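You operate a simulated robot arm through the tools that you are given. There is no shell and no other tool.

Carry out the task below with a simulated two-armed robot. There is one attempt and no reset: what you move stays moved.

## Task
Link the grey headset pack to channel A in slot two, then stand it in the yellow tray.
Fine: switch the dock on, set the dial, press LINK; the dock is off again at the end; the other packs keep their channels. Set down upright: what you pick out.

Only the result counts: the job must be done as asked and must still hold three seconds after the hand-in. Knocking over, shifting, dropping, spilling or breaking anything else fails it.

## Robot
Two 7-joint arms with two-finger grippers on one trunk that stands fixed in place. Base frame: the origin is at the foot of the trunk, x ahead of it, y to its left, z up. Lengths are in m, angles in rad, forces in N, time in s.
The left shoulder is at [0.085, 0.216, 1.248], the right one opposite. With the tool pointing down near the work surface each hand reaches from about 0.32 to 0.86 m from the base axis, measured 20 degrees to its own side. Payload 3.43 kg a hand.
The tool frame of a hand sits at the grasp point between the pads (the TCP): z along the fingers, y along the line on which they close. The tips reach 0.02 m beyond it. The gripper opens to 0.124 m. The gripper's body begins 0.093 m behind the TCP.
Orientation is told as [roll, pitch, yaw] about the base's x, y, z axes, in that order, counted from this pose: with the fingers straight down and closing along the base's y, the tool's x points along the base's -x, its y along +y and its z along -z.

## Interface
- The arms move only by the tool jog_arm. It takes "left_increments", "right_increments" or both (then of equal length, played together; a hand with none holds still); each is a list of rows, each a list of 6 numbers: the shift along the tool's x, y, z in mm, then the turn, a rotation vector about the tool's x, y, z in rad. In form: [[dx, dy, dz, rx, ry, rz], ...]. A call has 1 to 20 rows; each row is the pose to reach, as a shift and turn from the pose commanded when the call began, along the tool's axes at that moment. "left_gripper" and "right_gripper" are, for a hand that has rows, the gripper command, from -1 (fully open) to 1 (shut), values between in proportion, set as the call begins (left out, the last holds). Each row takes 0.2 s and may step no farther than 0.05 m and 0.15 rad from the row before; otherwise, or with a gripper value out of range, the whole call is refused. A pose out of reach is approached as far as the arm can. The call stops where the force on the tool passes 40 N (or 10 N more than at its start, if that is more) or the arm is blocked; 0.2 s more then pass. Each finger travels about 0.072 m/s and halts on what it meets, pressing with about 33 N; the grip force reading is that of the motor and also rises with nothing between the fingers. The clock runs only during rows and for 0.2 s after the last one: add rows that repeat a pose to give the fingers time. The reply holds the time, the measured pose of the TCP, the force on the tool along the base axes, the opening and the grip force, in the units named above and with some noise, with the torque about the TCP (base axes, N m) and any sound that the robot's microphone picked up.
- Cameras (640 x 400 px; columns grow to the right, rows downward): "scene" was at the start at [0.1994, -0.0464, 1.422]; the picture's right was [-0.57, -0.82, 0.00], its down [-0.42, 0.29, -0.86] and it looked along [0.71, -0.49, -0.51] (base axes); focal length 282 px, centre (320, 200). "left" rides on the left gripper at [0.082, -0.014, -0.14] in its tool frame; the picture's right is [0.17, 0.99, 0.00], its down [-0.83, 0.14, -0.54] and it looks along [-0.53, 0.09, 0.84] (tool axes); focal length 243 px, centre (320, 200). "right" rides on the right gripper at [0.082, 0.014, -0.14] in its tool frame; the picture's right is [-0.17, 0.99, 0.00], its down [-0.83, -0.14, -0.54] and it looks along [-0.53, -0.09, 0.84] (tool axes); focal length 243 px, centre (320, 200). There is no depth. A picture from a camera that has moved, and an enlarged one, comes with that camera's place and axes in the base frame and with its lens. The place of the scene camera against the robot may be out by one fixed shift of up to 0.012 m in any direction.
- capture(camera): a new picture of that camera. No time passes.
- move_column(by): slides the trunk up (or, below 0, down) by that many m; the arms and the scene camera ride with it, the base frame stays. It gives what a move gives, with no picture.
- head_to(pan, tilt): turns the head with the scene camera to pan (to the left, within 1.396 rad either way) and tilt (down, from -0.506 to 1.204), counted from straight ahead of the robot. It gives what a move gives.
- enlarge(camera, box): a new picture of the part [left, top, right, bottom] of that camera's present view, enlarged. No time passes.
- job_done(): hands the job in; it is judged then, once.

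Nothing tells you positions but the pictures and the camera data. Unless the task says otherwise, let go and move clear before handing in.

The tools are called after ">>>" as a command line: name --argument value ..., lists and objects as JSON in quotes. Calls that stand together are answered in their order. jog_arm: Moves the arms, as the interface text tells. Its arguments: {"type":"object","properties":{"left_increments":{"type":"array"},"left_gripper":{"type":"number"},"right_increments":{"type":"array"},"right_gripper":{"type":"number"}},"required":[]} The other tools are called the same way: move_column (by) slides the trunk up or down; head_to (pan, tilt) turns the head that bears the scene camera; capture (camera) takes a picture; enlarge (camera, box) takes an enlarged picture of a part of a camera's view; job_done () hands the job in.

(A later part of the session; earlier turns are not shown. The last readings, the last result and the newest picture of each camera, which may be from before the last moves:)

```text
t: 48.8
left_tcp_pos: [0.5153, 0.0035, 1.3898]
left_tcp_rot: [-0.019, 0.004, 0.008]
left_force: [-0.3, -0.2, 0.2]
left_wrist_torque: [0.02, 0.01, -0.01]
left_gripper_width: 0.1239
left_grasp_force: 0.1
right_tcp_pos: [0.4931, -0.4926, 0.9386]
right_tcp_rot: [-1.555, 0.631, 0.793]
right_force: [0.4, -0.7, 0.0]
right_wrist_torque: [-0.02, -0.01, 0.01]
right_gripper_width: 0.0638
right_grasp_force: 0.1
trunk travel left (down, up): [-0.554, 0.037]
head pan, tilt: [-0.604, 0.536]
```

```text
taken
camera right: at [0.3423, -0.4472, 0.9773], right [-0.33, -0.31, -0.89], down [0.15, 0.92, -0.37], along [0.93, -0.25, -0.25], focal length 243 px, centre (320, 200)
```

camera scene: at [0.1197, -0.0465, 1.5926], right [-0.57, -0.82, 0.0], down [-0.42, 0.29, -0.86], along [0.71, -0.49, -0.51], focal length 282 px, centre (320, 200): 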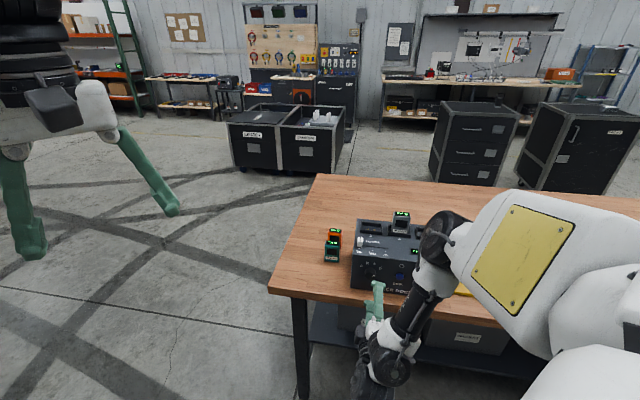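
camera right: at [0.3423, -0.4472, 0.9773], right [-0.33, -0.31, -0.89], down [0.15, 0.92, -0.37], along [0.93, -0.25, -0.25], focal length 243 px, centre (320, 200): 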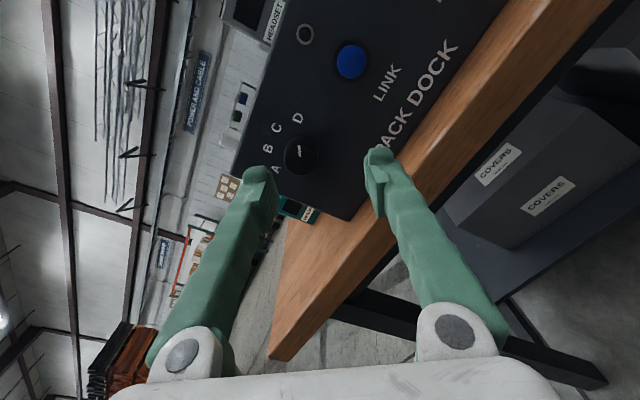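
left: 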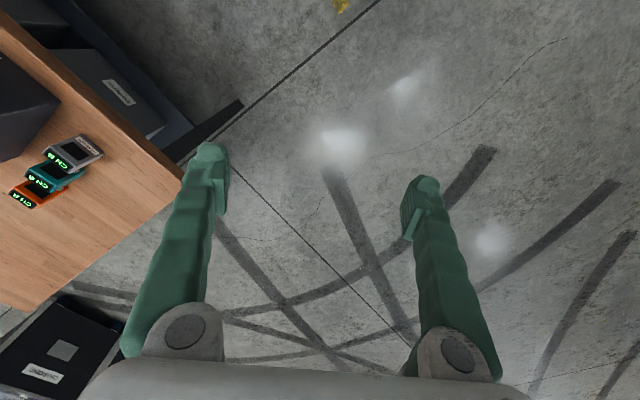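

The full -2.2 rad range is available here, so I can turn the knob in a single grasp starting from rotation 0. This view also helps me refine the dial centre.

>>> enlarge --camera "right" --box '[255, 110, 351, 190]'

>>> enlarge --camera "right" --box '[240, 0, 480, 190]'

```text
5.00 times, centred on (303, 150) of right
camera zoom: at [0.3423, -0.4472, 0.9773], right [-0.33, -0.31, -0.89], down [0.15, 0.92, -0.37], along [0.93, -0.25, -0.25], focal length 1213 px, centre (405, 450)
```

zoom: 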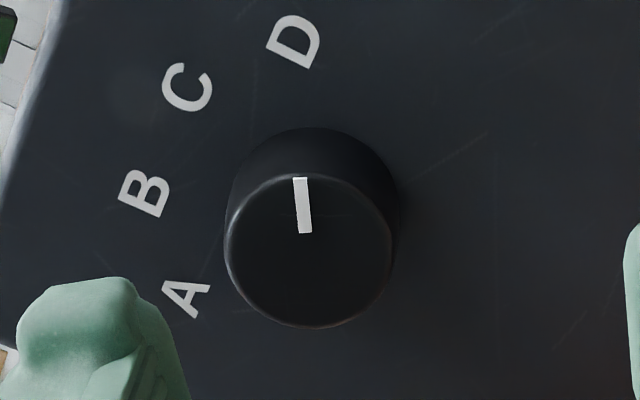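

```text
2.11 times, centred on (360, 95) of right
camera zoom: at [0.3423, -0.4472, 0.9773], right [-0.33, -0.31, -0.89], down [0.15, 0.92, -0.37], along [0.93, -0.25, -0.25], focal length 511 px, centre (236, 421)
```

zoom: 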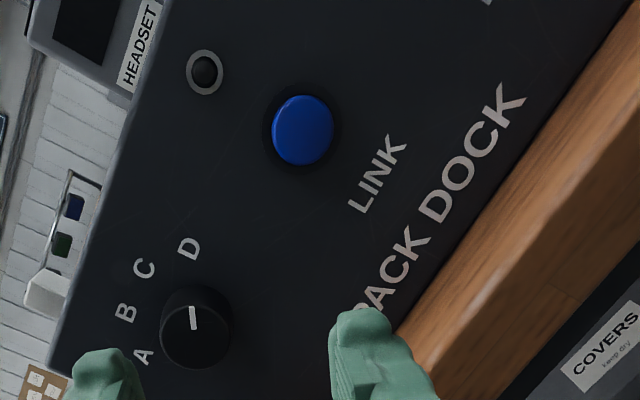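

The dial is confirmed at u=0.0156, z=0.9505, with its cap at w≈0.770, about 32 mm diameter and still pointing at D. I'll rotate back to the start angle and line up with the dial axis.

>>> jog_arm --right_increments '[[0, 0, 0, 0, 0, 0.14], [0, 0, 0, 0, 0, 0.28], [0, 0, 0, 0, 0, 0.42], [0, 0, 0, 0, 0, 0.56], [0, 0, 0, 0, 0, 0.7], [0, 0, 0, 0, 0, 0.84], [0, 0, 0, 0, 0, 0.98], [0, 0, 0, 0, 0, 1.12], [0, 0, 0, 0, 0, 1.26], [0, 0, 0, 0, 0, 1.4], [0, 0, 0, 0, 0, 1.54], [0, 0, 0, 0, 0, 1.68], [0, 0, 0, 0, 0, 1.82], [0, 0, 0, 0, 0, 1.96], [0, 0, 0, 0, 0, 2.08], [0, 0, 0, 0, 0, 2.16], [0, 0, 0, 0, 0, 2.16]]'

>>> capture --camera "right"

```text
t: 52.4
left_tcp_pos: [0.5158, 0.0021, 1.3906]
left_tcp_rot: [-0.02, 0.003, 0.009]
left_force: [0.5, -0.7, -0.2]
left_wrist_torque: [0.03, -0.03, 0.0]
left_gripper_width: 0.1243
left_grasp_force: 0.0
right_tcp_pos: [0.4935, -0.4926, 0.9373]
right_tcp_rot: [-1.267, -1.528, 0.48]
right_force: [0.1, 0.0, -0.7]
right_wrist_torque: [0.03, -0.01, 0.02]
right_gripper_width: 0.0637
right_grasp_force: 0.0
trunk travel left (down, up): [-0.554, 0.037]
head pan, tilt: [-0.604, 0.536]
```

```text
taken
camera right: at [0.4007, -0.3858, 0.8569], right [0.7, 0.7, 0.13], down [-0.45, 0.3, 0.84], along [0.55, -0.65, 0.52], focal length 243 px, centre (320, 200)
```

right: 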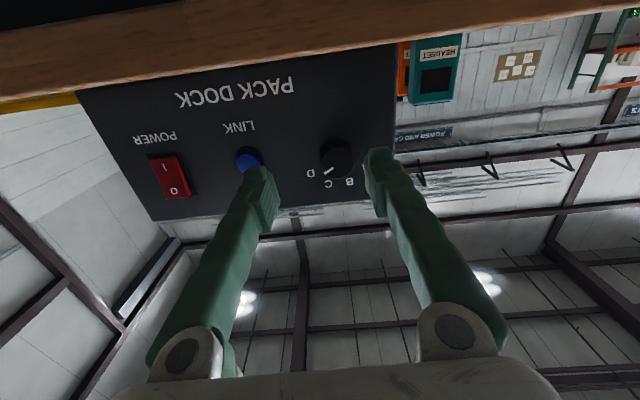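

>>> jog_arm --right_increments '[[-14.7, 14.6, 0, 0, 0, 0], [-14.7, 14.6, 15, 0, 0, 0], [-14.7, 14.6, 30, 0, 0, 0], [-14.7, 14.6, 45, 0, 0, 0], [-14.7, 14.6, 45, 0, 0, 0]]'

>>> capture --camera "right"

>>> enlarge --camera "scene" --box '[330, 200, 470, 320]'

```text
t: 53.5
left_tcp_pos: [0.5146, 0.0035, 1.392]
left_tcp_rot: [-0.018, 0.0, 0.009]
left_force: [-0.2, -0.2, -0.4]
left_wrist_torque: [-0.05, -0.01, 0.02]
left_gripper_width: 0.1241
left_grasp_force: 0.2
right_tcp_pos: [0.5362, -0.5125, 0.9487]
right_tcp_rot: [-1.266, -1.525, 0.482]
right_force: [0.6, -0.2, -0.1]
right_wrist_torque: [-0.02, -0.02, 0.0]
right_gripper_width: 0.0637
right_grasp_force: 0.0
right hand out of reach, approached as far as the arm can: row 1
trunk travel left (down, up): [-0.554, 0.037]
head pan, tilt: [-0.604, 0.536]
```

```text
taken
camera right: at [0.4445, -0.4057, 0.8689], right [0.7, 0.7, 0.12], down [-0.45, 0.3, 0.84], along [0.55, -0.65, 0.52], focal length 243 px, centre (320, 200)
```

right: 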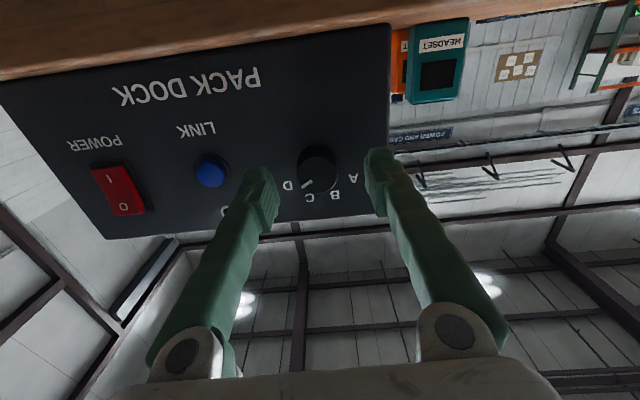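

```text
3.33 times, centred on (400, 260) of scene
camera zoom: at [0.1196, -0.0465, 1.5926], right [-0.57, -0.82, 0.0], down [-0.42, 0.29, -0.86], along [0.71, -0.49, -0.51], focal length 941 px, centre (53, 0)
```

zoom: 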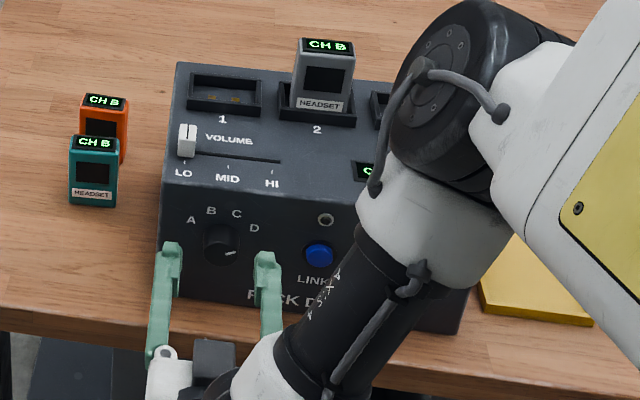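

The dial sits between the open fingertips. I'll zoom in to check centring along the vertical direction.

>>> enlarge --camera "right" --box '[270, 130, 370, 210]'

```text
5.00 times, centred on (320, 170) of right
camera zoom: at [0.4445, -0.4057, 0.8689], right [0.7, 0.7, 0.12], down [-0.45, 0.3, 0.84], along [0.55, -0.65, 0.52], focal length 1213 px, centre (320, 350)
```

zoom: 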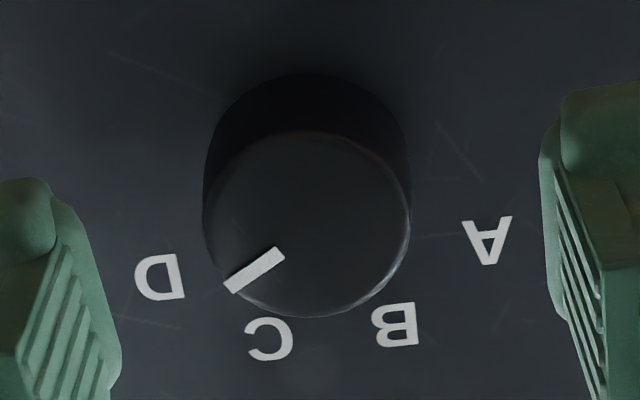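

The dial is within 2 mm of the tool axis. I'll correct that and move in so the fingers straddle the knob.

>>> jog_arm --right_increments '[[-1.7, -1.7, 8, 0, 0, 0], [-1.7, -1.7, 16, 0, 0, 0], [-1.7, -1.7, 23, 0, 0, 0], [-1.7, -1.7, 23, 0, 0, 0]]'

>>> capture --camera "right"

```text
t: 54.5
left_tcp_pos: [0.5152, 0.0025, 1.3891]
left_tcp_rot: [-0.02, 0.003, 0.01]
left_force: [-1.0, -0.5, -0.4]
left_wrist_torque: [0.05, -0.01, 0.04]
left_gripper_width: 0.1241
left_grasp_force: 0.0
right_tcp_pos: [0.552, -0.5302, 0.9521]
right_tcp_rot: [-1.276, -1.528, 0.49]
right_force: [-1.1, 0.2, 0.2]
right_wrist_torque: [0.0, -0.02, 0.01]
right_gripper_width: 0.0638
right_grasp_force: 0.1
trunk travel left (down, up): [-0.554, 0.037]
head pan, tilt: [-0.604, 0.536]
```

```text
taken
camera right: at [0.4594, -0.425, 0.8715], right [0.7, 0.7, 0.12], down [-0.45, 0.3, 0.84], along [0.55, -0.65, 0.52], focal length 243 px, centre (320, 200)
```

right: 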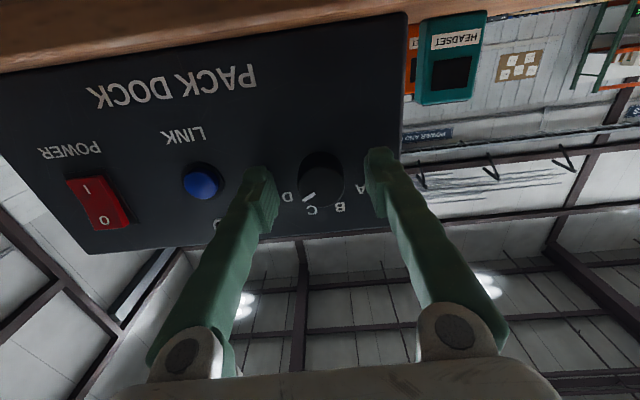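

>>> enlarge --camera "right" --box '[240, 130, 400, 230]'

>>> enlarge --camera "scene" --box '[340, 230, 420, 300]'

```text
4.00 times, centred on (320, 180) of right
camera zoom: at [0.4594, -0.425, 0.8715], right [0.7, 0.7, 0.12], down [-0.45, 0.3, 0.84], along [0.55, -0.65, 0.52], focal length 970 px, centre (320, 280)
```

zoom: 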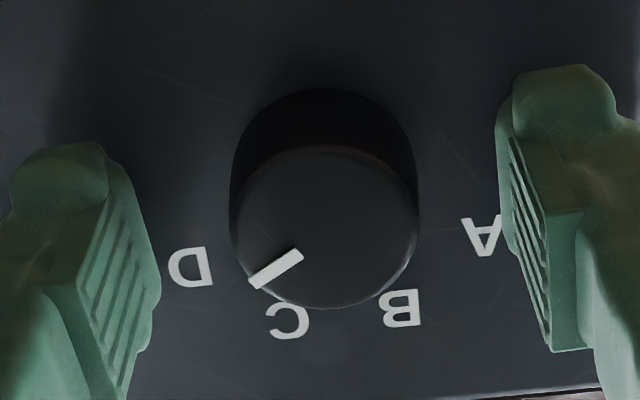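

```text
5.71 times, centred on (380, 265) of scene
camera zoom: at [0.1197, -0.0464, 1.5926], right [-0.57, -0.82, 0.0], down [-0.42, 0.29, -0.86], along [0.71, -0.49, -0.51], focal length 1613 px, centre (-23, -171)
```

zoom: 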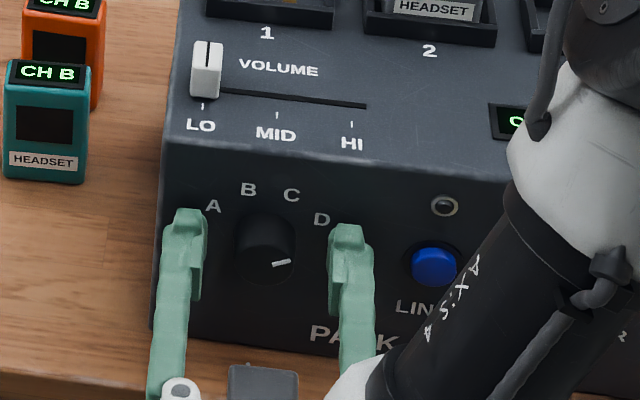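

The fingers are level with and either side of the knob. I'll close on it.

>>> jog_arm --right_increments '[[0, 0, 0, 0, 0, 0], [0, 0, 0, 0, 0, 0], [0, 0, 0, 0, 0, 0], [0, 0, 0, 0, 0, 0]]' --right_gripper 1

>>> enlarge --camera "right" --box '[240, 130, 400, 230]'

```text
t: 55.5
left_tcp_pos: [0.5162, 0.0034, 1.3909]
left_tcp_rot: [-0.018, 0.002, 0.009]
left_force: [0.0, 0.7, 0.4]
left_wrist_torque: [0.02, -0.02, -0.03]
left_gripper_width: 0.1241
left_grasp_force: 0.0
right_tcp_pos: [0.5526, -0.5308, 0.9521]
right_tcp_rot: [-1.27, -1.526, 0.486]
right_force: [5.6, 2.3, 0.2]
right_wrist_torque: [0.1, 0.03, 0.12]
right_gripper_width: 0.0314
right_grasp_force: 45.4
trunk travel left (down, up): [-0.554, 0.037]
head pan, tilt: [-0.604, 0.536]
```

```text
4.00 times, centred on (320, 180) of right
camera zoom: at [0.4601, -0.4243, 0.8715], right [0.7, 0.7, 0.12], down [-0.45, 0.3, 0.84], along [0.55, -0.65, 0.52], focal length 970 px, centre (320, 280)
```

zoom: 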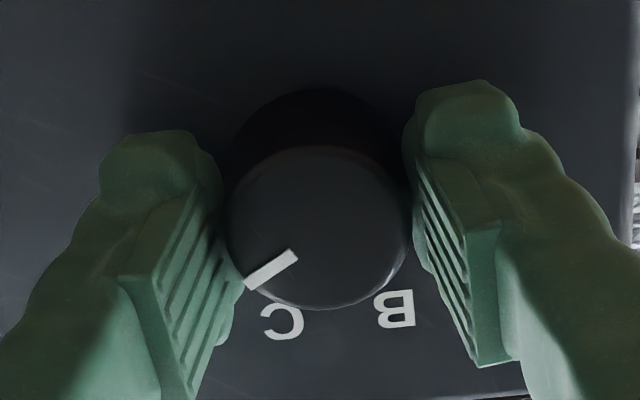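

The knob is gripped at 31 mm. I'll rotate counterclockwise 40° first (to C) and check that it follows.

>>> jog_arm --right_increments '[[0, 0.8, 0, 0, 0, -0.1], [0, 0.8, 0, 0, 0, -0.2], [0, 0.8, 0, 0, 0, -0.3], [0, 0.8, 0, 0, 0, -0.4], [0, 0.8, 0, 0, 0, -0.5], [0, 0.8, 0, 0, 0, -0.6], [0, 0.8, 0, 0, 0, -0.7], [0, 0.8, 0, 0, 0, -0.7]]'

>>> capture --camera "right"

>>> enlarge --camera "scene" --box '[330, 200, 470, 310]'

```text
t: 57.4
left_tcp_pos: [0.5178, 0.0039, 1.388]
left_tcp_rot: [-0.02, 0.003, 0.008]
left_force: [-0.4, -0.1, -0.1]
left_wrist_torque: [0.0, -0.01, 0.0]
left_gripper_width: 0.1241
left_grasp_force: 0.1
right_tcp_pos: [0.5538, -0.5296, 0.9515]
right_tcp_rot: [-1.549, -0.824, 0.77]
right_force: [15.3, 5.6, -6.2]
right_wrist_torque: [0.1, 0.03, 0.2]
right_gripper_width: 0.0313
right_grasp_force: 44.5
trunk travel left (down, up): [-0.554, 0.037]
head pan, tilt: [-0.604, 0.536]
```

```text
taken
camera right: at [0.4215, -0.4628, 0.8841], right [0.59, 0.6, -0.55], down [-0.05, 0.7, 0.71], along [0.81, -0.39, 0.44], focal length 243 px, centre (320, 200)
```

right: 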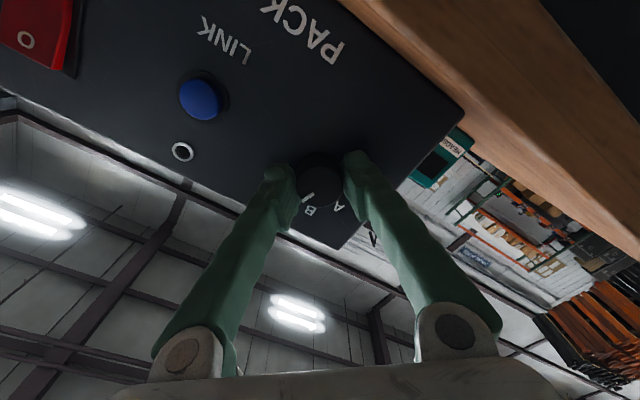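

```text
3.64 times, centred on (400, 255) of scene
camera zoom: at [0.1227, -0.0462, 1.5923], right [-0.57, -0.82, 0.0], down [-0.42, 0.29, -0.86], along [0.71, -0.49, -0.51], focal length 1026 px, centre (29, 0)
```

zoom: 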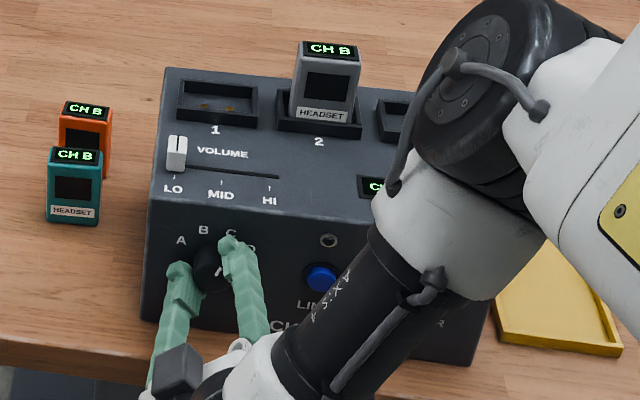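

The dial follows, with the mark now at C. The side load says the hand sits ~2 mm too high, so I'll correct that while rotating the next 40°.

>>> jog_arm --right_increments '[[1.1, 1.7, 0, 0, 0, 0], [1.1, 1.7, 0, 0, 0, -0.1], [1.1, 1.7, 0, 0, 0, -0.2], [1.1, 1.7, 0, 0, 0, -0.3], [1.1, 1.7, 0, 0, 0, -0.4], [1.1, 1.7, 0, 0, 0, -0.5], [1.1, 1.7, 0, 0, 0, -0.6], [1.1, 1.7, 0, 0, 0, -0.7], [1.1, 1.7, 0, 0, 0, -0.7]]'

>>> capture --camera "right"

>>> enlarge --camera "scene" --box '[330, 200, 470, 310]'

```text
t: 59.4
left_tcp_pos: [0.5182, 0.0045, 1.3885]
left_tcp_rot: [-0.018, 0.004, 0.01]
left_force: [0.8, 0.0, -0.3]
left_wrist_torque: [0.0, 0.0, 0.0]
left_gripper_width: 0.1241
left_grasp_force: 0.0
right_tcp_pos: [0.5536, -0.5291, 0.951]
right_tcp_rot: [-1.555, -0.127, 0.784]
right_force: [15.9, 13.7, -6.4]
right_wrist_torque: [0.05, -0.04, 0.16]
right_gripper_width: 0.0313
right_grasp_force: 44.9
trunk travel left (down, up): [-0.554, 0.037]
head pan, tilt: [-0.604, 0.536]
```

```text
taken
camera right: at [0.3978, -0.4872, 0.9284], right [0.19, 0.21, -0.96], down [0.19, 0.95, 0.25], along [0.96, -0.23, 0.14], focal length 243 px, centre (320, 200)
```

right: 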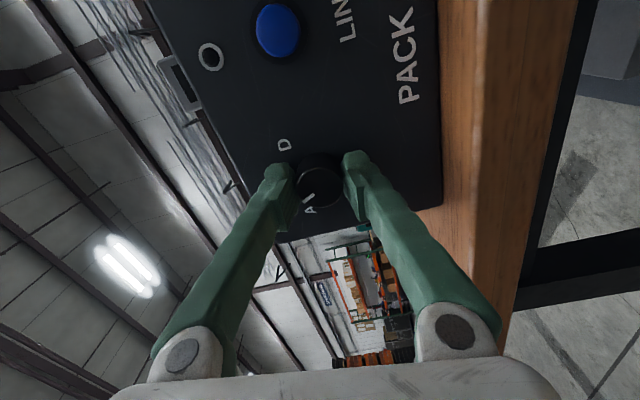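

```text
3.64 times, centred on (400, 255) of scene
camera zoom: at [0.1229, -0.0449, 1.5923], right [-0.57, -0.82, 0.0], down [-0.42, 0.29, -0.86], along [0.71, -0.49, -0.51], focal length 1026 px, centre (29, 0)
```

zoom: 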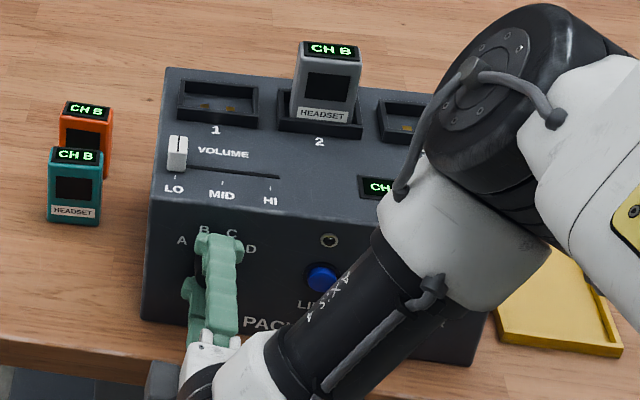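

The mark is at B now. I'll relieve the sideways load (about 3 mm toward +u) and turn the last 40°.

>>> jog_arm --right_increments '[[-3, 1.7, 0, 0, 0, 0], [-3, 1.7, 0, 0, 0, -0.1], [-3, 1.7, 0, 0, 0, -0.2], [-3, 1.7, 0, 0, 0, -0.3], [-3, 1.7, 0, 0, 0, -0.4], [-3, 1.7, 0, 0, 0, -0.5], [-3, 1.7, 0, 0, 0, -0.6], [-3, 1.7, 0, 0, 0, -0.69], [-3, 1.7, 0, 0, 0, -0.69]]'

>>> capture --camera "right"

>>> enlarge --camera "right" --box '[260, 120, 380, 220]'

>>> enlarge --camera "scene" --box '[330, 200, 470, 310]'

```text
t: 61.4
left_tcp_pos: [0.5152, 0.0022, 1.3908]
left_tcp_rot: [-0.018, -0.001, 0.01]
left_force: [0.2, 0.4, -1.3]
left_wrist_torque: [-0.01, 0.02, -0.01]
left_gripper_width: 0.1243
left_grasp_force: 0.2
right_tcp_pos: [0.5541, -0.5289, 0.948]
right_tcp_rot: [-1.553, 0.561, 0.794]
right_force: [-6.5, -0.8, -9.6]
right_wrist_torque: [0.51, -0.27, 0.0]
right_gripper_width: 0.0314
right_grasp_force: 45.1
trunk travel left (down, up): [-0.554, 0.037]
head pan, tilt: [-0.604, 0.536]
```

```text
taken
camera right: at [0.4006, -0.4853, 0.983], right [-0.28, -0.26, -0.92], down [0.17, 0.93, -0.32], along [0.94, -0.24, -0.22], focal length 243 px, centre (320, 200)
```

right: 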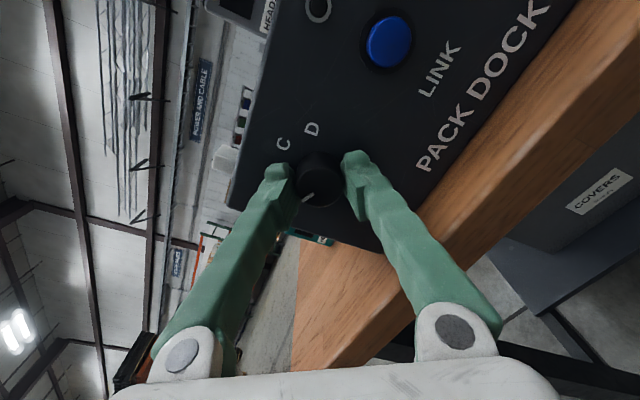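

```text
4.00 times, centred on (320, 170) of right
camera zoom: at [0.4006, -0.4853, 0.983], right [-0.28, -0.26, -0.92], down [0.17, 0.93, -0.32], along [0.94, -0.24, -0.22], focal length 970 px, centre (320, 320)
```

zoom: 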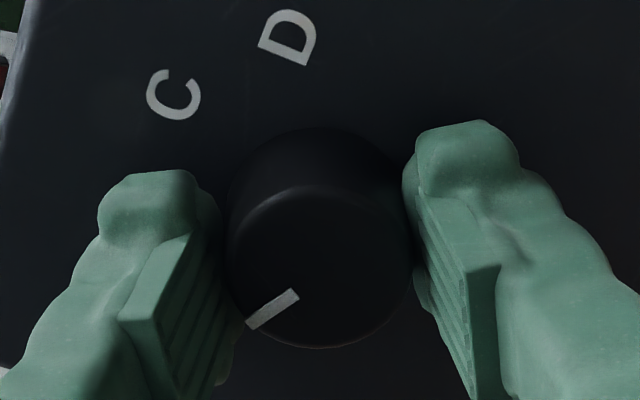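

```text
3.64 times, centred on (400, 255) of scene
camera zoom: at [0.1198, -0.0476, 1.5924], right [-0.57, -0.82, 0.0], down [-0.42, 0.29, -0.86], along [0.71, -0.49, -0.51], focal length 1026 px, centre (29, 0)
```

zoom: 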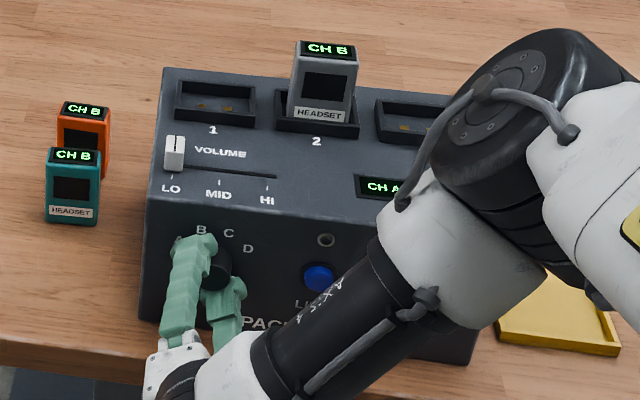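

The dock display now reads "CH A", so the dial is set. I'll release the knob and back away straight.

>>> jog_arm --right_increments '[[0, 0, 0, 0, 0, 0], [0, 0, 0, 0, 0, 0], [0, 0, 0, 0, 0, 0]]' --right_gripper -0.03

>>> jog_arm --right_increments '[[0, 0, -15, 0, 0, 0], [0, 0, -35, 0, 0, 0], [0, 0, -60, 0, 0, 0], [0, 0, -60, 0, 0, 0]]'

>>> enlarge --camera "right" --box '[220, 60, 420, 220]'

>>> enlarge --camera "scene" --box '[330, 200, 470, 310]'

```text
t: 62.1
left_tcp_pos: [0.5157, 0.0045, 1.3896]
left_tcp_rot: [-0.018, 0.001, 0.009]
left_force: [-0.8, -0.1, -0.5]
left_wrist_torque: [0.01, 0.0, 0.02]
left_gripper_width: 0.124
left_grasp_force: 0.1
right_tcp_pos: [0.5552, -0.5284, 0.9502]
right_tcp_rot: [-1.559, 0.561, 0.793]
right_force: [-0.3, -0.3, 0.6]
right_wrist_torque: [0.01, 0.02, 0.01]
right_gripper_width: 0.0639
right_grasp_force: 0.0
trunk travel left (down, up): [-0.554, 0.037]
head pan, tilt: [-0.604, 0.536]
```

```text
t: 63.1
left_tcp_pos: [0.5145, 0.0025, 1.3902]
left_tcp_rot: [-0.019, 0.001, 0.007]
left_force: [-0.1, 1.2, -0.4]
left_wrist_torque: [0.02, -0.02, 0.0]
left_gripper_width: 0.1239
left_grasp_force: 0.1
right_tcp_pos: [0.5111, -0.4835, 0.9522]
right_tcp_rot: [-1.555, 0.56, 0.794]
right_force: [0.5, -0.3, 0.5]
right_wrist_torque: [-0.04, -0.01, -0.03]
right_gripper_width: 0.0635
right_grasp_force: 0.2
trunk travel left (down, up): [-0.554, 0.037]
head pan, tilt: [-0.604, 0.536]
```

```text
2.50 times, centred on (320, 140) of right
camera zoom: at [0.3587, -0.4409, 0.9851], right [-0.28, -0.26, -0.92], down [0.17, 0.93, -0.32], along [0.95, -0.24, -0.22], focal length 606 px, centre (320, 350)
```

zoom: 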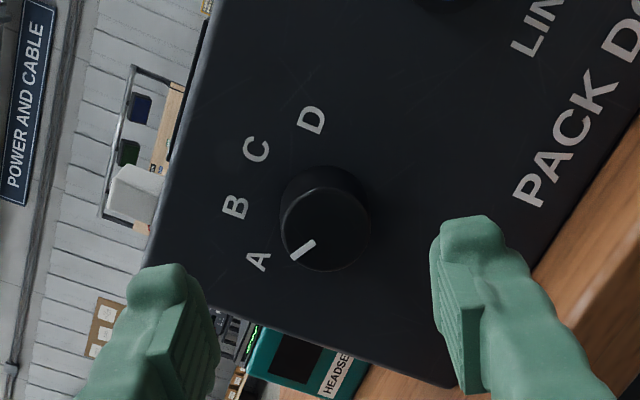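

```text
3.64 times, centred on (400, 255) of scene
camera zoom: at [0.1199, -0.0465, 1.5925], right [-0.57, -0.82, 0.0], down [-0.42, 0.29, -0.86], along [0.71, -0.49, -0.51], focal length 1026 px, centre (29, 0)
```

zoom: 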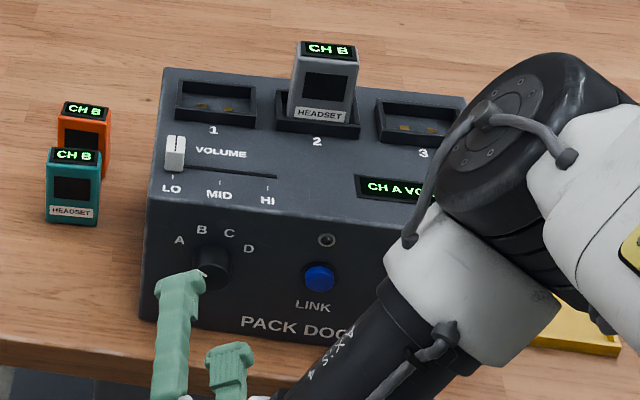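

The dial clearly points at A. I'll close the fingers and move across in front of the LINK button.

>>> jog_arm --right_increments '[[15, 10.7, 0, 0, 0, 0], [30, 21.3, 0, 0, 0, 0], [45, 32, 0, 0, 0, 0], [60, 42.6, 0, 0, 0, 0], [75.8, 53.3, 0, 0, 0, 0], [75.8, 53.3, 0, 0, 0, 0]]' --right_gripper 1

>>> capture --camera "right"

>>> capture --camera "scene"

```text
t: 64.5
left_tcp_pos: [0.5154, 0.0032, 1.3914]
left_tcp_rot: [-0.02, -0.001, 0.008]
left_force: [-0.2, -0.4, -1.2]
left_wrist_torque: [0.0, -0.01, -0.02]
left_gripper_width: 0.1242
left_grasp_force: 0.0
right_tcp_pos: [0.4719, -0.5258, 0.9484]
right_tcp_rot: [-1.554, 0.56, 0.793]
right_force: [-0.4, -0.4, -0.2]
right_wrist_torque: [0.01, 0.03, 0.0]
right_gripper_width: 0.0
right_grasp_force: 33.0
right hand out of reach, approached as far as the arm can: row 4, 5, 6
trunk travel left (down, up): [-0.554, 0.037]
head pan, tilt: [-0.604, 0.536]
```

```text
taken
camera right: at [0.3193, -0.4824, 0.9813], right [-0.28, -0.26, -0.92], down [0.17, 0.93, -0.32], along [0.95, -0.24, -0.22], focal length 243 px, centre (320, 200)
```

right: 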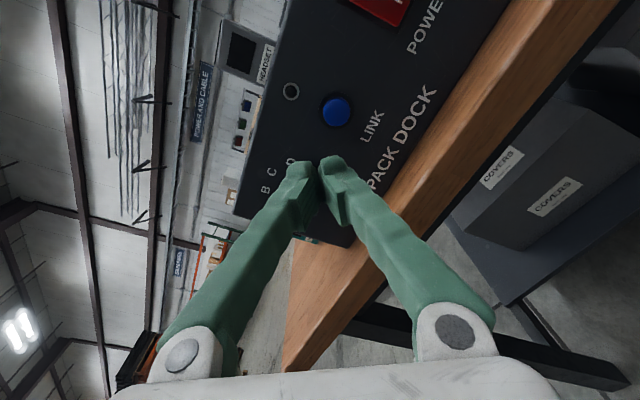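

```text
taken
camera scene: at [0.1196, -0.0466, 1.5926], right [-0.57, -0.82, 0.0], down [-0.42, 0.29, -0.86], along [0.71, -0.49, -0.51], focal length 282 px, centre (320, 200)
```

scene: 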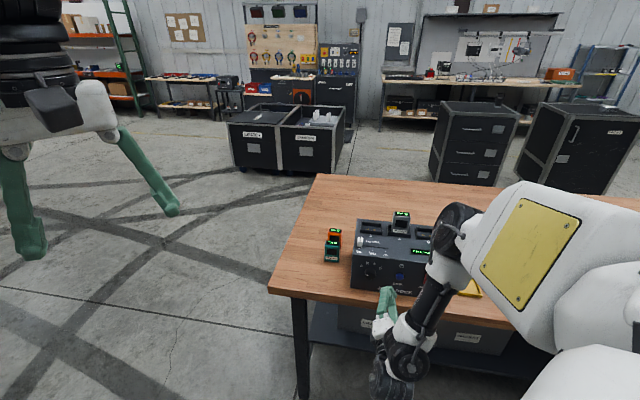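

The arm stops short at u≈-0.038 in this posture. I'll move forward a bit, which takes the wrist away from the shoulder, and retry.

>>> jog_arm --right_increments '[[0, 0, 20, 0, 0, 0], [0, 0, 38, 0, 0, 0], [10, 6.3, 38, 0, 0, 0], [20, 12.5, 38, 0, 0, 0], [29.7, 18.6, 38, 0, 0, 0], [29.7, 18.6, 38, 0, 0, 0]]'

>>> capture --camera "right"

```text
t: 66.0
left_tcp_pos: [0.5153, 0.0029, 1.3905]
left_tcp_rot: [-0.018, 0.0, 0.008]
left_force: [-1.0, 0.8, -0.2]
left_wrist_torque: [-0.01, 0.0, -0.01]
left_gripper_width: 0.1239
left_grasp_force: 0.2
right_tcp_pos: [0.4722, -0.5793, 0.9477]
right_tcp_rot: [-1.557, 0.56, 0.792]
right_force: [0.1, -0.6, 0.3]
right_wrist_torque: [0.02, -0.03, 0.02]
right_gripper_width: 0.0001
right_grasp_force: 33.3
trunk travel left (down, up): [-0.554, 0.037]
head pan, tilt: [-0.604, 0.536]
```

```text
taken
camera right: at [0.3206, -0.5347, 0.9809], right [-0.28, -0.26, -0.92], down [0.17, 0.93, -0.32], along [0.95, -0.24, -0.22], focal length 243 px, centre (320, 200)
```

right: 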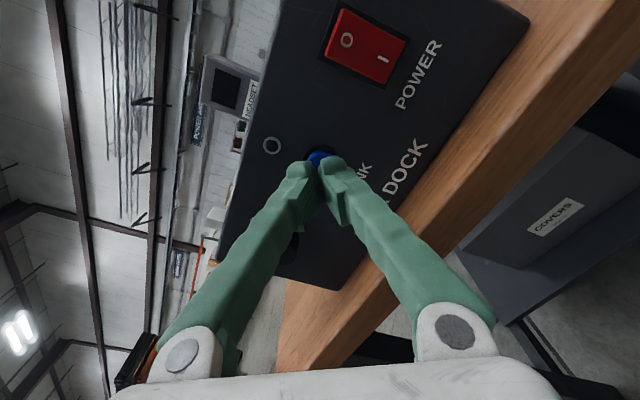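

>>> enlarge --camera "right" --box '[260, 110, 380, 200]'

>>> enlarge --camera "scene" --box '[340, 220, 460, 310]'

```text
4.44 times, centred on (320, 155) of right
camera zoom: at [0.3206, -0.5347, 0.9809], right [-0.28, -0.26, -0.92], down [0.17, 0.93, -0.32], along [0.95, -0.24, -0.22], focal length 1078 px, centre (320, 400)
```

zoom: 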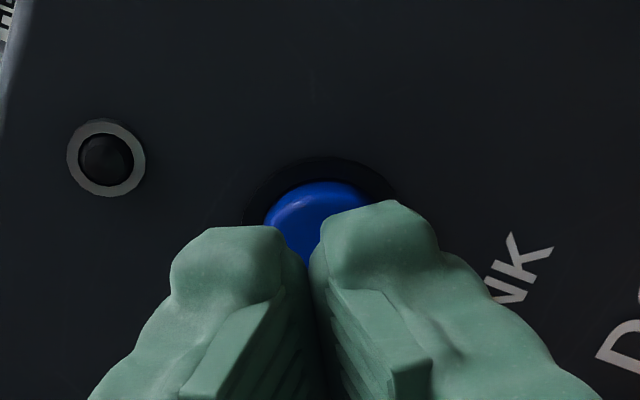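

```text
4.44 times, centred on (400, 265) of scene
camera zoom: at [0.1198, -0.0462, 1.5926], right [-0.57, -0.82, 0.0], down [-0.42, 0.29, -0.86], along [0.71, -0.49, -0.51], focal length 1254 px, centre (-36, -89)
```

zoom: 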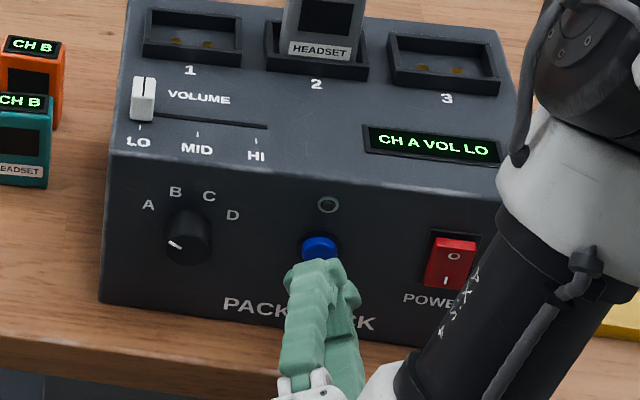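

The fingertips line up with the blue LINK button to within a few millimetres. I'll push forward onto it slowly.

>>> jog_arm --right_increments '[[3, 0, 5, 0, 0, 0], [3, 0, 10, 0, 0, 0], [3, 0, 13, 0, 0, 0], [3, 0, 16, 0, 0, 0]]'

>>> enlarge --camera "scene" --box '[340, 200, 460, 310]'

```text
t: 67.0
left_tcp_pos: [0.5155, 0.0039, 1.3911]
left_tcp_rot: [-0.019, 0.001, 0.009]
left_force: [0.2, -0.1, 0.6]
left_wrist_torque: [-0.01, 0.01, 0.03]
left_gripper_width: 0.124
left_grasp_force: 0.0
right_tcp_pos: [0.4856, -0.5909, 0.9506]
right_tcp_rot: [-1.554, 0.562, 0.793]
right_force: [0.2, 0.8, -0.9]
right_wrist_torque: [-0.03, -0.03, 0.04]
right_gripper_width: 0.0
right_grasp_force: 33.0
trunk travel left (down, up): [-0.554, 0.037]
head pan, tilt: [-0.604, 0.536]
```

```text
3.64 times, centred on (400, 255) of scene
camera zoom: at [0.1197, -0.0465, 1.5926], right [-0.57, -0.82, 0.0], down [-0.42, 0.29, -0.86], along [0.71, -0.49, -0.51], focal length 1026 px, centre (29, 0)
```

zoom: 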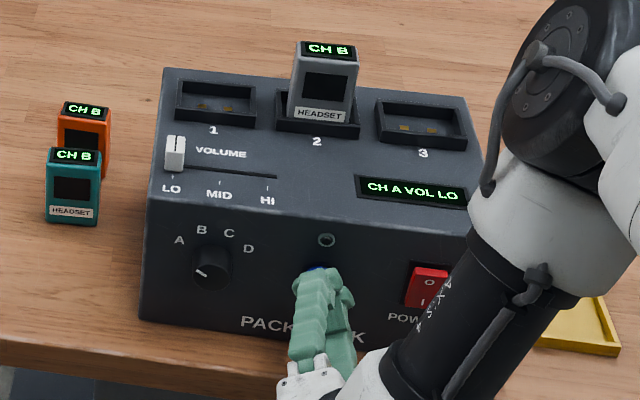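

No contact yet. A few more millimetres.

>>> jog_arm --right_increments '[[0, 0, 2, 0, 0, 0], [0, 0, 4, 0, 0, 0], [0, 0, 6, 0, 0, 0]]'

>>> enlarge --camera "scene" --box '[340, 200, 460, 310]'

```text
t: 67.8
left_tcp_pos: [0.5145, 0.0026, 1.3894]
left_tcp_rot: [-0.019, 0.002, 0.009]
left_force: [0.7, 0.6, 0.0]
left_wrist_torque: [0.01, 0.01, 0.01]
left_gripper_width: 0.1242
left_grasp_force: 0.0
right_tcp_pos: [0.4876, -0.597, 0.949]
right_tcp_rot: [-1.555, 0.56, 0.792]
right_force: [-0.2, -0.2, 0.2]
right_wrist_torque: [0.0, 0.04, -0.01]
right_gripper_width: 0.0059
right_grasp_force: 34.6
trunk travel left (down, up): [-0.554, 0.037]
head pan, tilt: [-0.604, 0.536]
```

```text
3.64 times, centred on (400, 255) of scene
camera zoom: at [0.1197, -0.0463, 1.5926], right [-0.57, -0.82, 0.0], down [-0.42, 0.29, -0.86], along [0.71, -0.49, -0.51], focal length 1026 px, centre (29, 0)
```

zoom: 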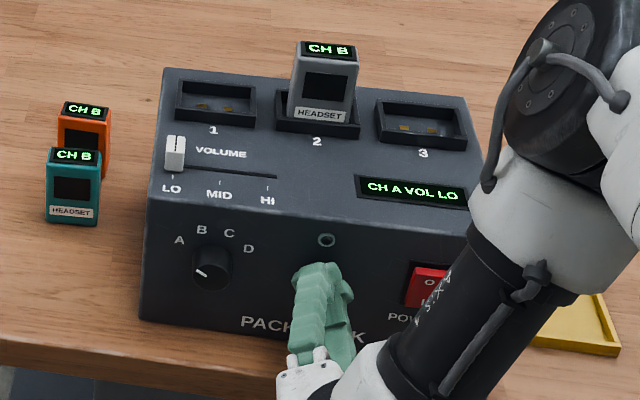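

>>> jog_arm --right_increments '[[0, 0, 2, 0, 0, 0], [0, 0, 4, 0, 0, 0]]'

>>> enlarge --camera "scene" --box '[340, 200, 460, 310]'

>>> enlarge --camera "right" --box '[260, 110, 380, 200]'

```text
t: 68.3
left_tcp_pos: [0.5141, 0.0048, 1.3904]
left_tcp_rot: [-0.02, 0.0, 0.008]
left_force: [0.2, 0.1, 0.1]
left_wrist_torque: [-0.03, -0.03, 0.02]
left_gripper_width: 0.1239
left_grasp_force: 0.0
right_tcp_pos: [0.4908, -0.5996, 0.9494]
right_tcp_rot: [-1.557, 0.559, 0.793]
right_force: [-3.2, 4.4, 1.3]
right_wrist_torque: [0.04, -0.03, 0.05]
right_gripper_width: 0.006
right_grasp_force: 34.7
trunk travel left (down, up): [-0.554, 0.037]
head pan, tilt: [-0.604, 0.536]
heard: click
```

```text
3.64 times, centred on (400, 255) of scene
camera zoom: at [0.1192, -0.0455, 1.5926], right [-0.57, -0.82, 0.0], down [-0.42, 0.29, -0.86], along [0.71, -0.49, -0.51], focal length 1026 px, centre (29, 0)
```

zoom: 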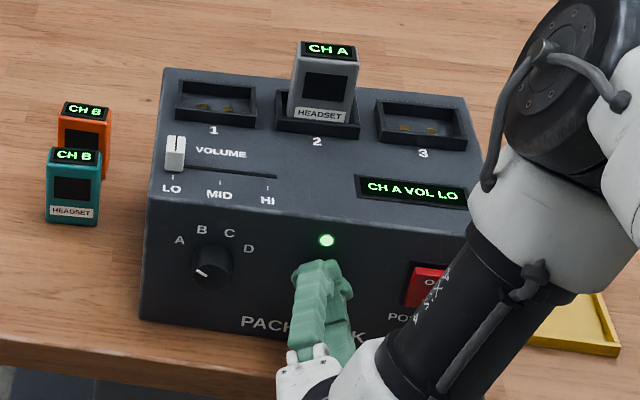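

```text
4.44 times, centred on (320, 155) of right
camera zoom: at [0.3379, -0.5542, 0.9829], right [-0.28, -0.26, -0.92], down [0.17, 0.93, -0.32], along [0.95, -0.24, -0.22], focal length 1078 px, centre (320, 400)
```

zoom: 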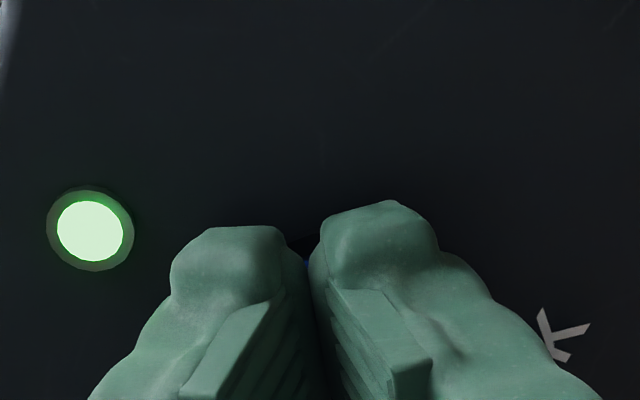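

A click, the green LED, and the grey pack now reads "CH A" while teal and orange still read "CH B". I'll back off and go toward the O end of the power rocker.

>>> jog_arm --right_increments '[[0, 0, -15, 0, 0, 0], [0, 0, -31, 0, 0, 0], [20, 8, -31, 0, 0, 0], [40, 15, -31, 0, 0, 0], [60, 23, -31, 0, 0, 0], [79, 30.4, -31, 0, 0, 0], [79, 30.4, -31, 0, 0, 0]]'

>>> capture --camera "right"

>>> capture --camera "scene"

```text
t: 70.0
left_tcp_pos: [0.515, 0.0031, 1.3894]
left_tcp_rot: [-0.02, 0.002, 0.008]
left_force: [0.5, 0.4, -0.7]
left_wrist_torque: [-0.04, -0.02, 0.0]
left_gripper_width: 0.124
left_grasp_force: 0.1
right_tcp_pos: [0.4095, -0.6375, 0.9671]
right_tcp_rot: [-1.556, 0.561, 0.794]
right_force: [-0.3, -0.2, -0.3]
right_wrist_torque: [-0.02, -0.02, 0.03]
right_gripper_width: 0.0
right_grasp_force: 34.2
trunk travel left (down, up): [-0.554, 0.037]
head pan, tilt: [-0.604, 0.536]
```

```text
taken
camera right: at [0.2555, -0.5933, 1.0001], right [-0.28, -0.26, -0.92], down [0.17, 0.93, -0.32], along [0.95, -0.24, -0.22], focal length 243 px, centre (320, 200)
```

right: 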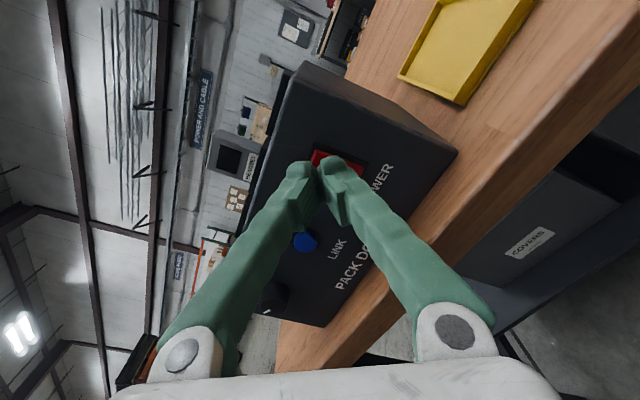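

```text
taken
camera scene: at [0.12, -0.0461, 1.5925], right [-0.57, -0.82, 0.0], down [-0.42, 0.29, -0.86], along [0.71, -0.49, -0.51], focal length 282 px, centre (320, 200)
```

scene: 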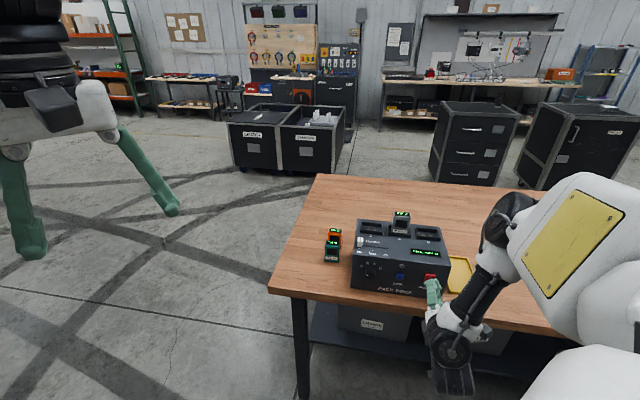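

I'm in front of the rocker's upper (O) half. A quick zoom to confirm before pressing.

>>> enlarge --camera "right" --box '[260, 110, 400, 210]'

>>> enlarge --camera "scene" --box '[370, 220, 480, 310]'

```text
4.00 times, centred on (330, 160) of right
camera zoom: at [0.2555, -0.5933, 1.0001], right [-0.28, -0.26, -0.92], down [0.17, 0.93, -0.32], along [0.95, -0.24, -0.22], focal length 970 px, centre (280, 360)
```

zoom: 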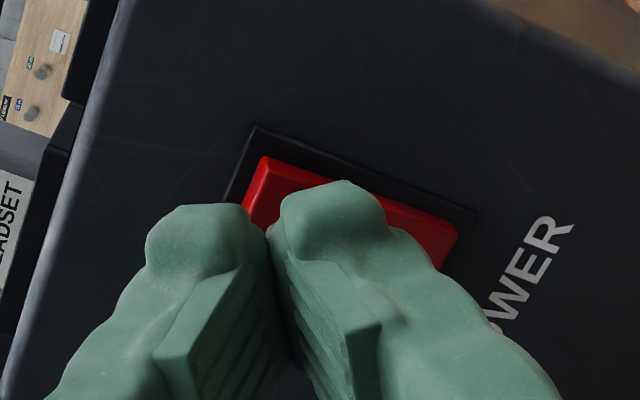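

```text
4.44 times, centred on (425, 265) of scene
camera zoom: at [0.12, -0.0461, 1.5925], right [-0.57, -0.82, 0.0], down [-0.42, 0.29, -0.86], along [0.71, -0.49, -0.51], focal length 1254 px, centre (-147, -89)
```

zoom: 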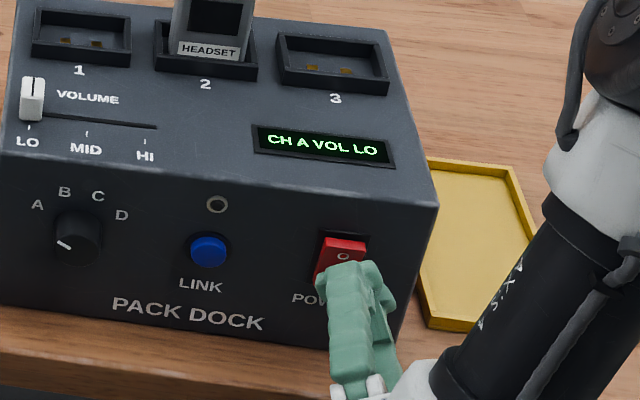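

Aim is centred on the O half. I'll push forward gently.

>>> jog_arm --right_increments '[[1, -1.7, 4, 0, 0, 0], [1, -1.7, 8, 0, 0, 0], [1, -1.7, 12, 0, 0, 0], [1, -1.7, 15, 0, 0, 0]]'

>>> enlarge --camera "scene" --box '[340, 200, 480, 310]'

```text
t: 71.0
left_tcp_pos: [0.5141, 0.0032, 1.3912]
left_tcp_rot: [-0.019, 0.002, 0.008]
left_force: [0.1, 1.0, 0.4]
left_wrist_torque: [0.0, 0.02, -0.01]
left_gripper_width: 0.1239
left_grasp_force: 0.1
right_tcp_pos: [0.4207, -0.6477, 0.967]
right_tcp_rot: [-1.556, 0.561, 0.793]
right_force: [-0.4, -0.3, 0.3]
right_wrist_torque: [-0.01, 0.0, -0.02]
right_gripper_width: 0.0
right_grasp_force: 34.2
trunk travel left (down, up): [-0.554, 0.037]
head pan, tilt: [-0.604, 0.536]
```

```text
3.64 times, centred on (410, 255) of scene
camera zoom: at [0.1198, -0.0465, 1.5925], right [-0.57, -0.82, 0.0], down [-0.42, 0.29, -0.86], along [0.71, -0.49, -0.51], focal length 1026 px, centre (-7, 0)
```

zoom: 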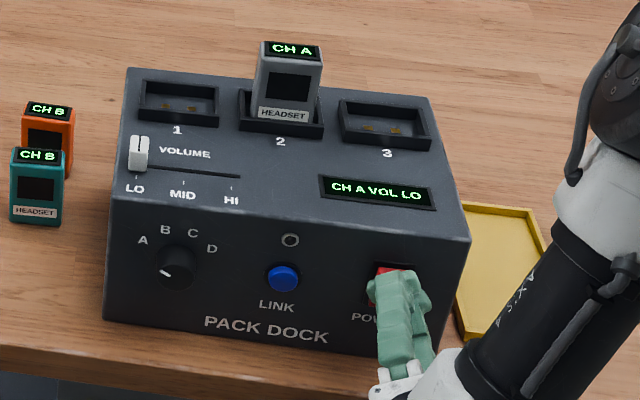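

>>> jog_arm --right_increments '[[0, 0, 2.5, 0, 0, 0], [0, 0, 5, 0, 0, 0], [0, 0, 7.5, 0, 0, 0]]'

>>> enlarge --camera "scene" --box '[340, 200, 480, 310]'

```text
t: 71.8
left_tcp_pos: [0.5151, 0.0029, 1.3904]
left_tcp_rot: [-0.019, 0.001, 0.008]
left_force: [-0.1, -0.8, 0.2]
left_wrist_torque: [0.02, -0.02, 0.02]
left_gripper_width: 0.124
left_grasp_force: 0.0
right_tcp_pos: [0.4265, -0.653, 0.9677]
right_tcp_rot: [-1.554, 0.559, 0.792]
right_force: [-2.1, 0.2, 0.5]
right_wrist_torque: [0.02, 0.0, -0.02]
right_gripper_width: 0.0
right_grasp_force: 35.0
trunk travel left (down, up): [-0.554, 0.037]
head pan, tilt: [-0.604, 0.536]
```

```text
3.64 times, centred on (410, 255) of scene
camera zoom: at [0.1196, -0.0462, 1.5926], right [-0.57, -0.82, 0.0], down [-0.42, 0.29, -0.86], along [0.71, -0.49, -0.51], focal length 1026 px, centre (-7, 0)
```

zoom: 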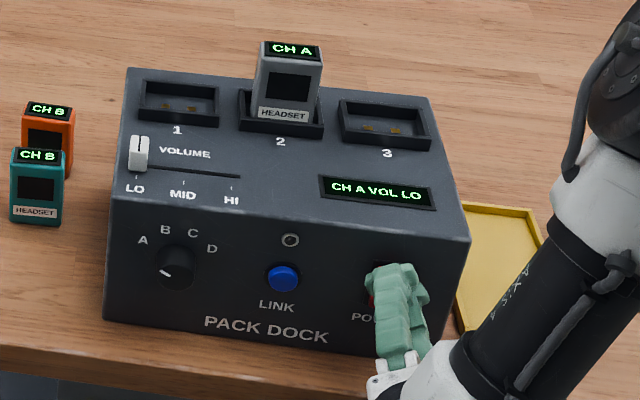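

>>> jog_arm --right_increments '[[0, 0, 2, 0, 0, 0], [0, 0, 4, 0, 0, 0], [0, 0, 6, 0, 0, 0]]'

>>> enlarge --camera "scene" --box '[340, 200, 480, 310]'

```text
t: 72.5
left_tcp_pos: [0.5131, 0.0065, 1.3905]
left_tcp_rot: [-0.022, 0.002, 0.008]
left_force: [-0.8, -0.4, -0.1]
left_wrist_torque: [0.01, 0.02, 0.02]
left_gripper_width: 0.1242
left_grasp_force: 0.1
right_tcp_pos: [0.4287, -0.6541, 0.9672]
right_tcp_rot: [-1.556, 0.562, 0.793]
right_force: [-14.8, 14.2, 2.4]
right_wrist_torque: [0.17, 0.15, 0.14]
right_gripper_width: 0.0001
right_grasp_force: 34.7
trunk travel left (down, up): [-0.554, 0.037]
head pan, tilt: [-0.604, 0.536]
```

```text
3.64 times, centred on (410, 255) of scene
camera zoom: at [0.1175, -0.0437, 1.5928], right [-0.57, -0.82, 0.0], down [-0.42, 0.29, -0.86], along [0.71, -0.49, -0.51], focal length 1026 px, centre (-7, 0)
```

zoom: 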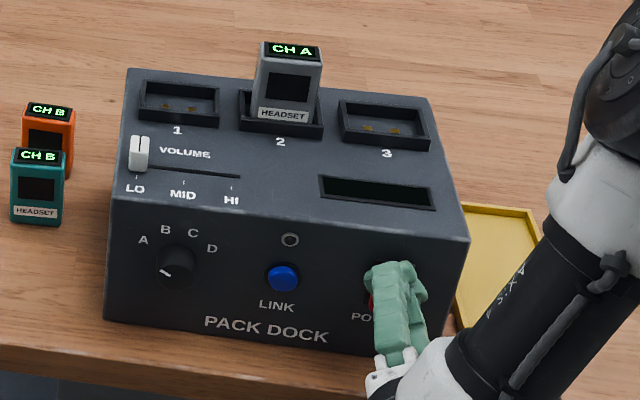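

The dock display is dark again: power is off. I'll back away and return toward the dial-side position where the wrist can re-orient.

>>> jog_arm --right_increments '[[0, 0, -15, 0, 0, 0], [0, 0, -30, 0, 0, 0], [-28, -12, -30, 0, 0, 0.0], [-56, -24, -30, 0, 0, 0], [-84, -36, -30, 0, 0, 0], [-112, -47, -30, 0, 0, 0], [-131, -59, -45, 0, 0, 0], [-150, -71, -63, 0, 0, 0], [-150, -71, -63, 0, 0, 0]]'

>>> enlarge --camera "scene" --box '[320, 180, 500, 310]'

```text
t: 74.5
left_tcp_pos: [0.5146, 0.0031, 1.3913]
left_tcp_rot: [-0.02, 0.002, 0.01]
left_force: [0.7, -0.6, -0.9]
left_wrist_torque: [0.06, 0.02, 0.02]
left_gripper_width: 0.1239
left_grasp_force: 0.0
right_tcp_pos: [0.5035, -0.4968, 0.9499]
right_tcp_rot: [-1.552, 0.559, 0.792]
right_force: [0.5, -0.4, -0.3]
right_wrist_torque: [-0.02, -0.02, 0.03]
right_gripper_width: 0.0
right_grasp_force: 34.6
trunk travel left (down, up): [-0.554, 0.037]
head pan, tilt: [-0.604, 0.536]
```

```text
3.08 times, centred on (410, 245) of scene
camera zoom: at [0.1199, -0.047, 1.5925], right [-0.57, -0.82, 0.0], down [-0.42, 0.29, -0.86], along [0.71, -0.49, -0.51], focal length 868 px, centre (43, 62)
```

zoom: 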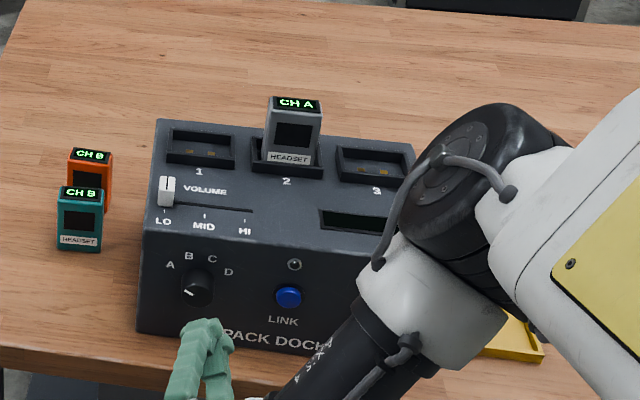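

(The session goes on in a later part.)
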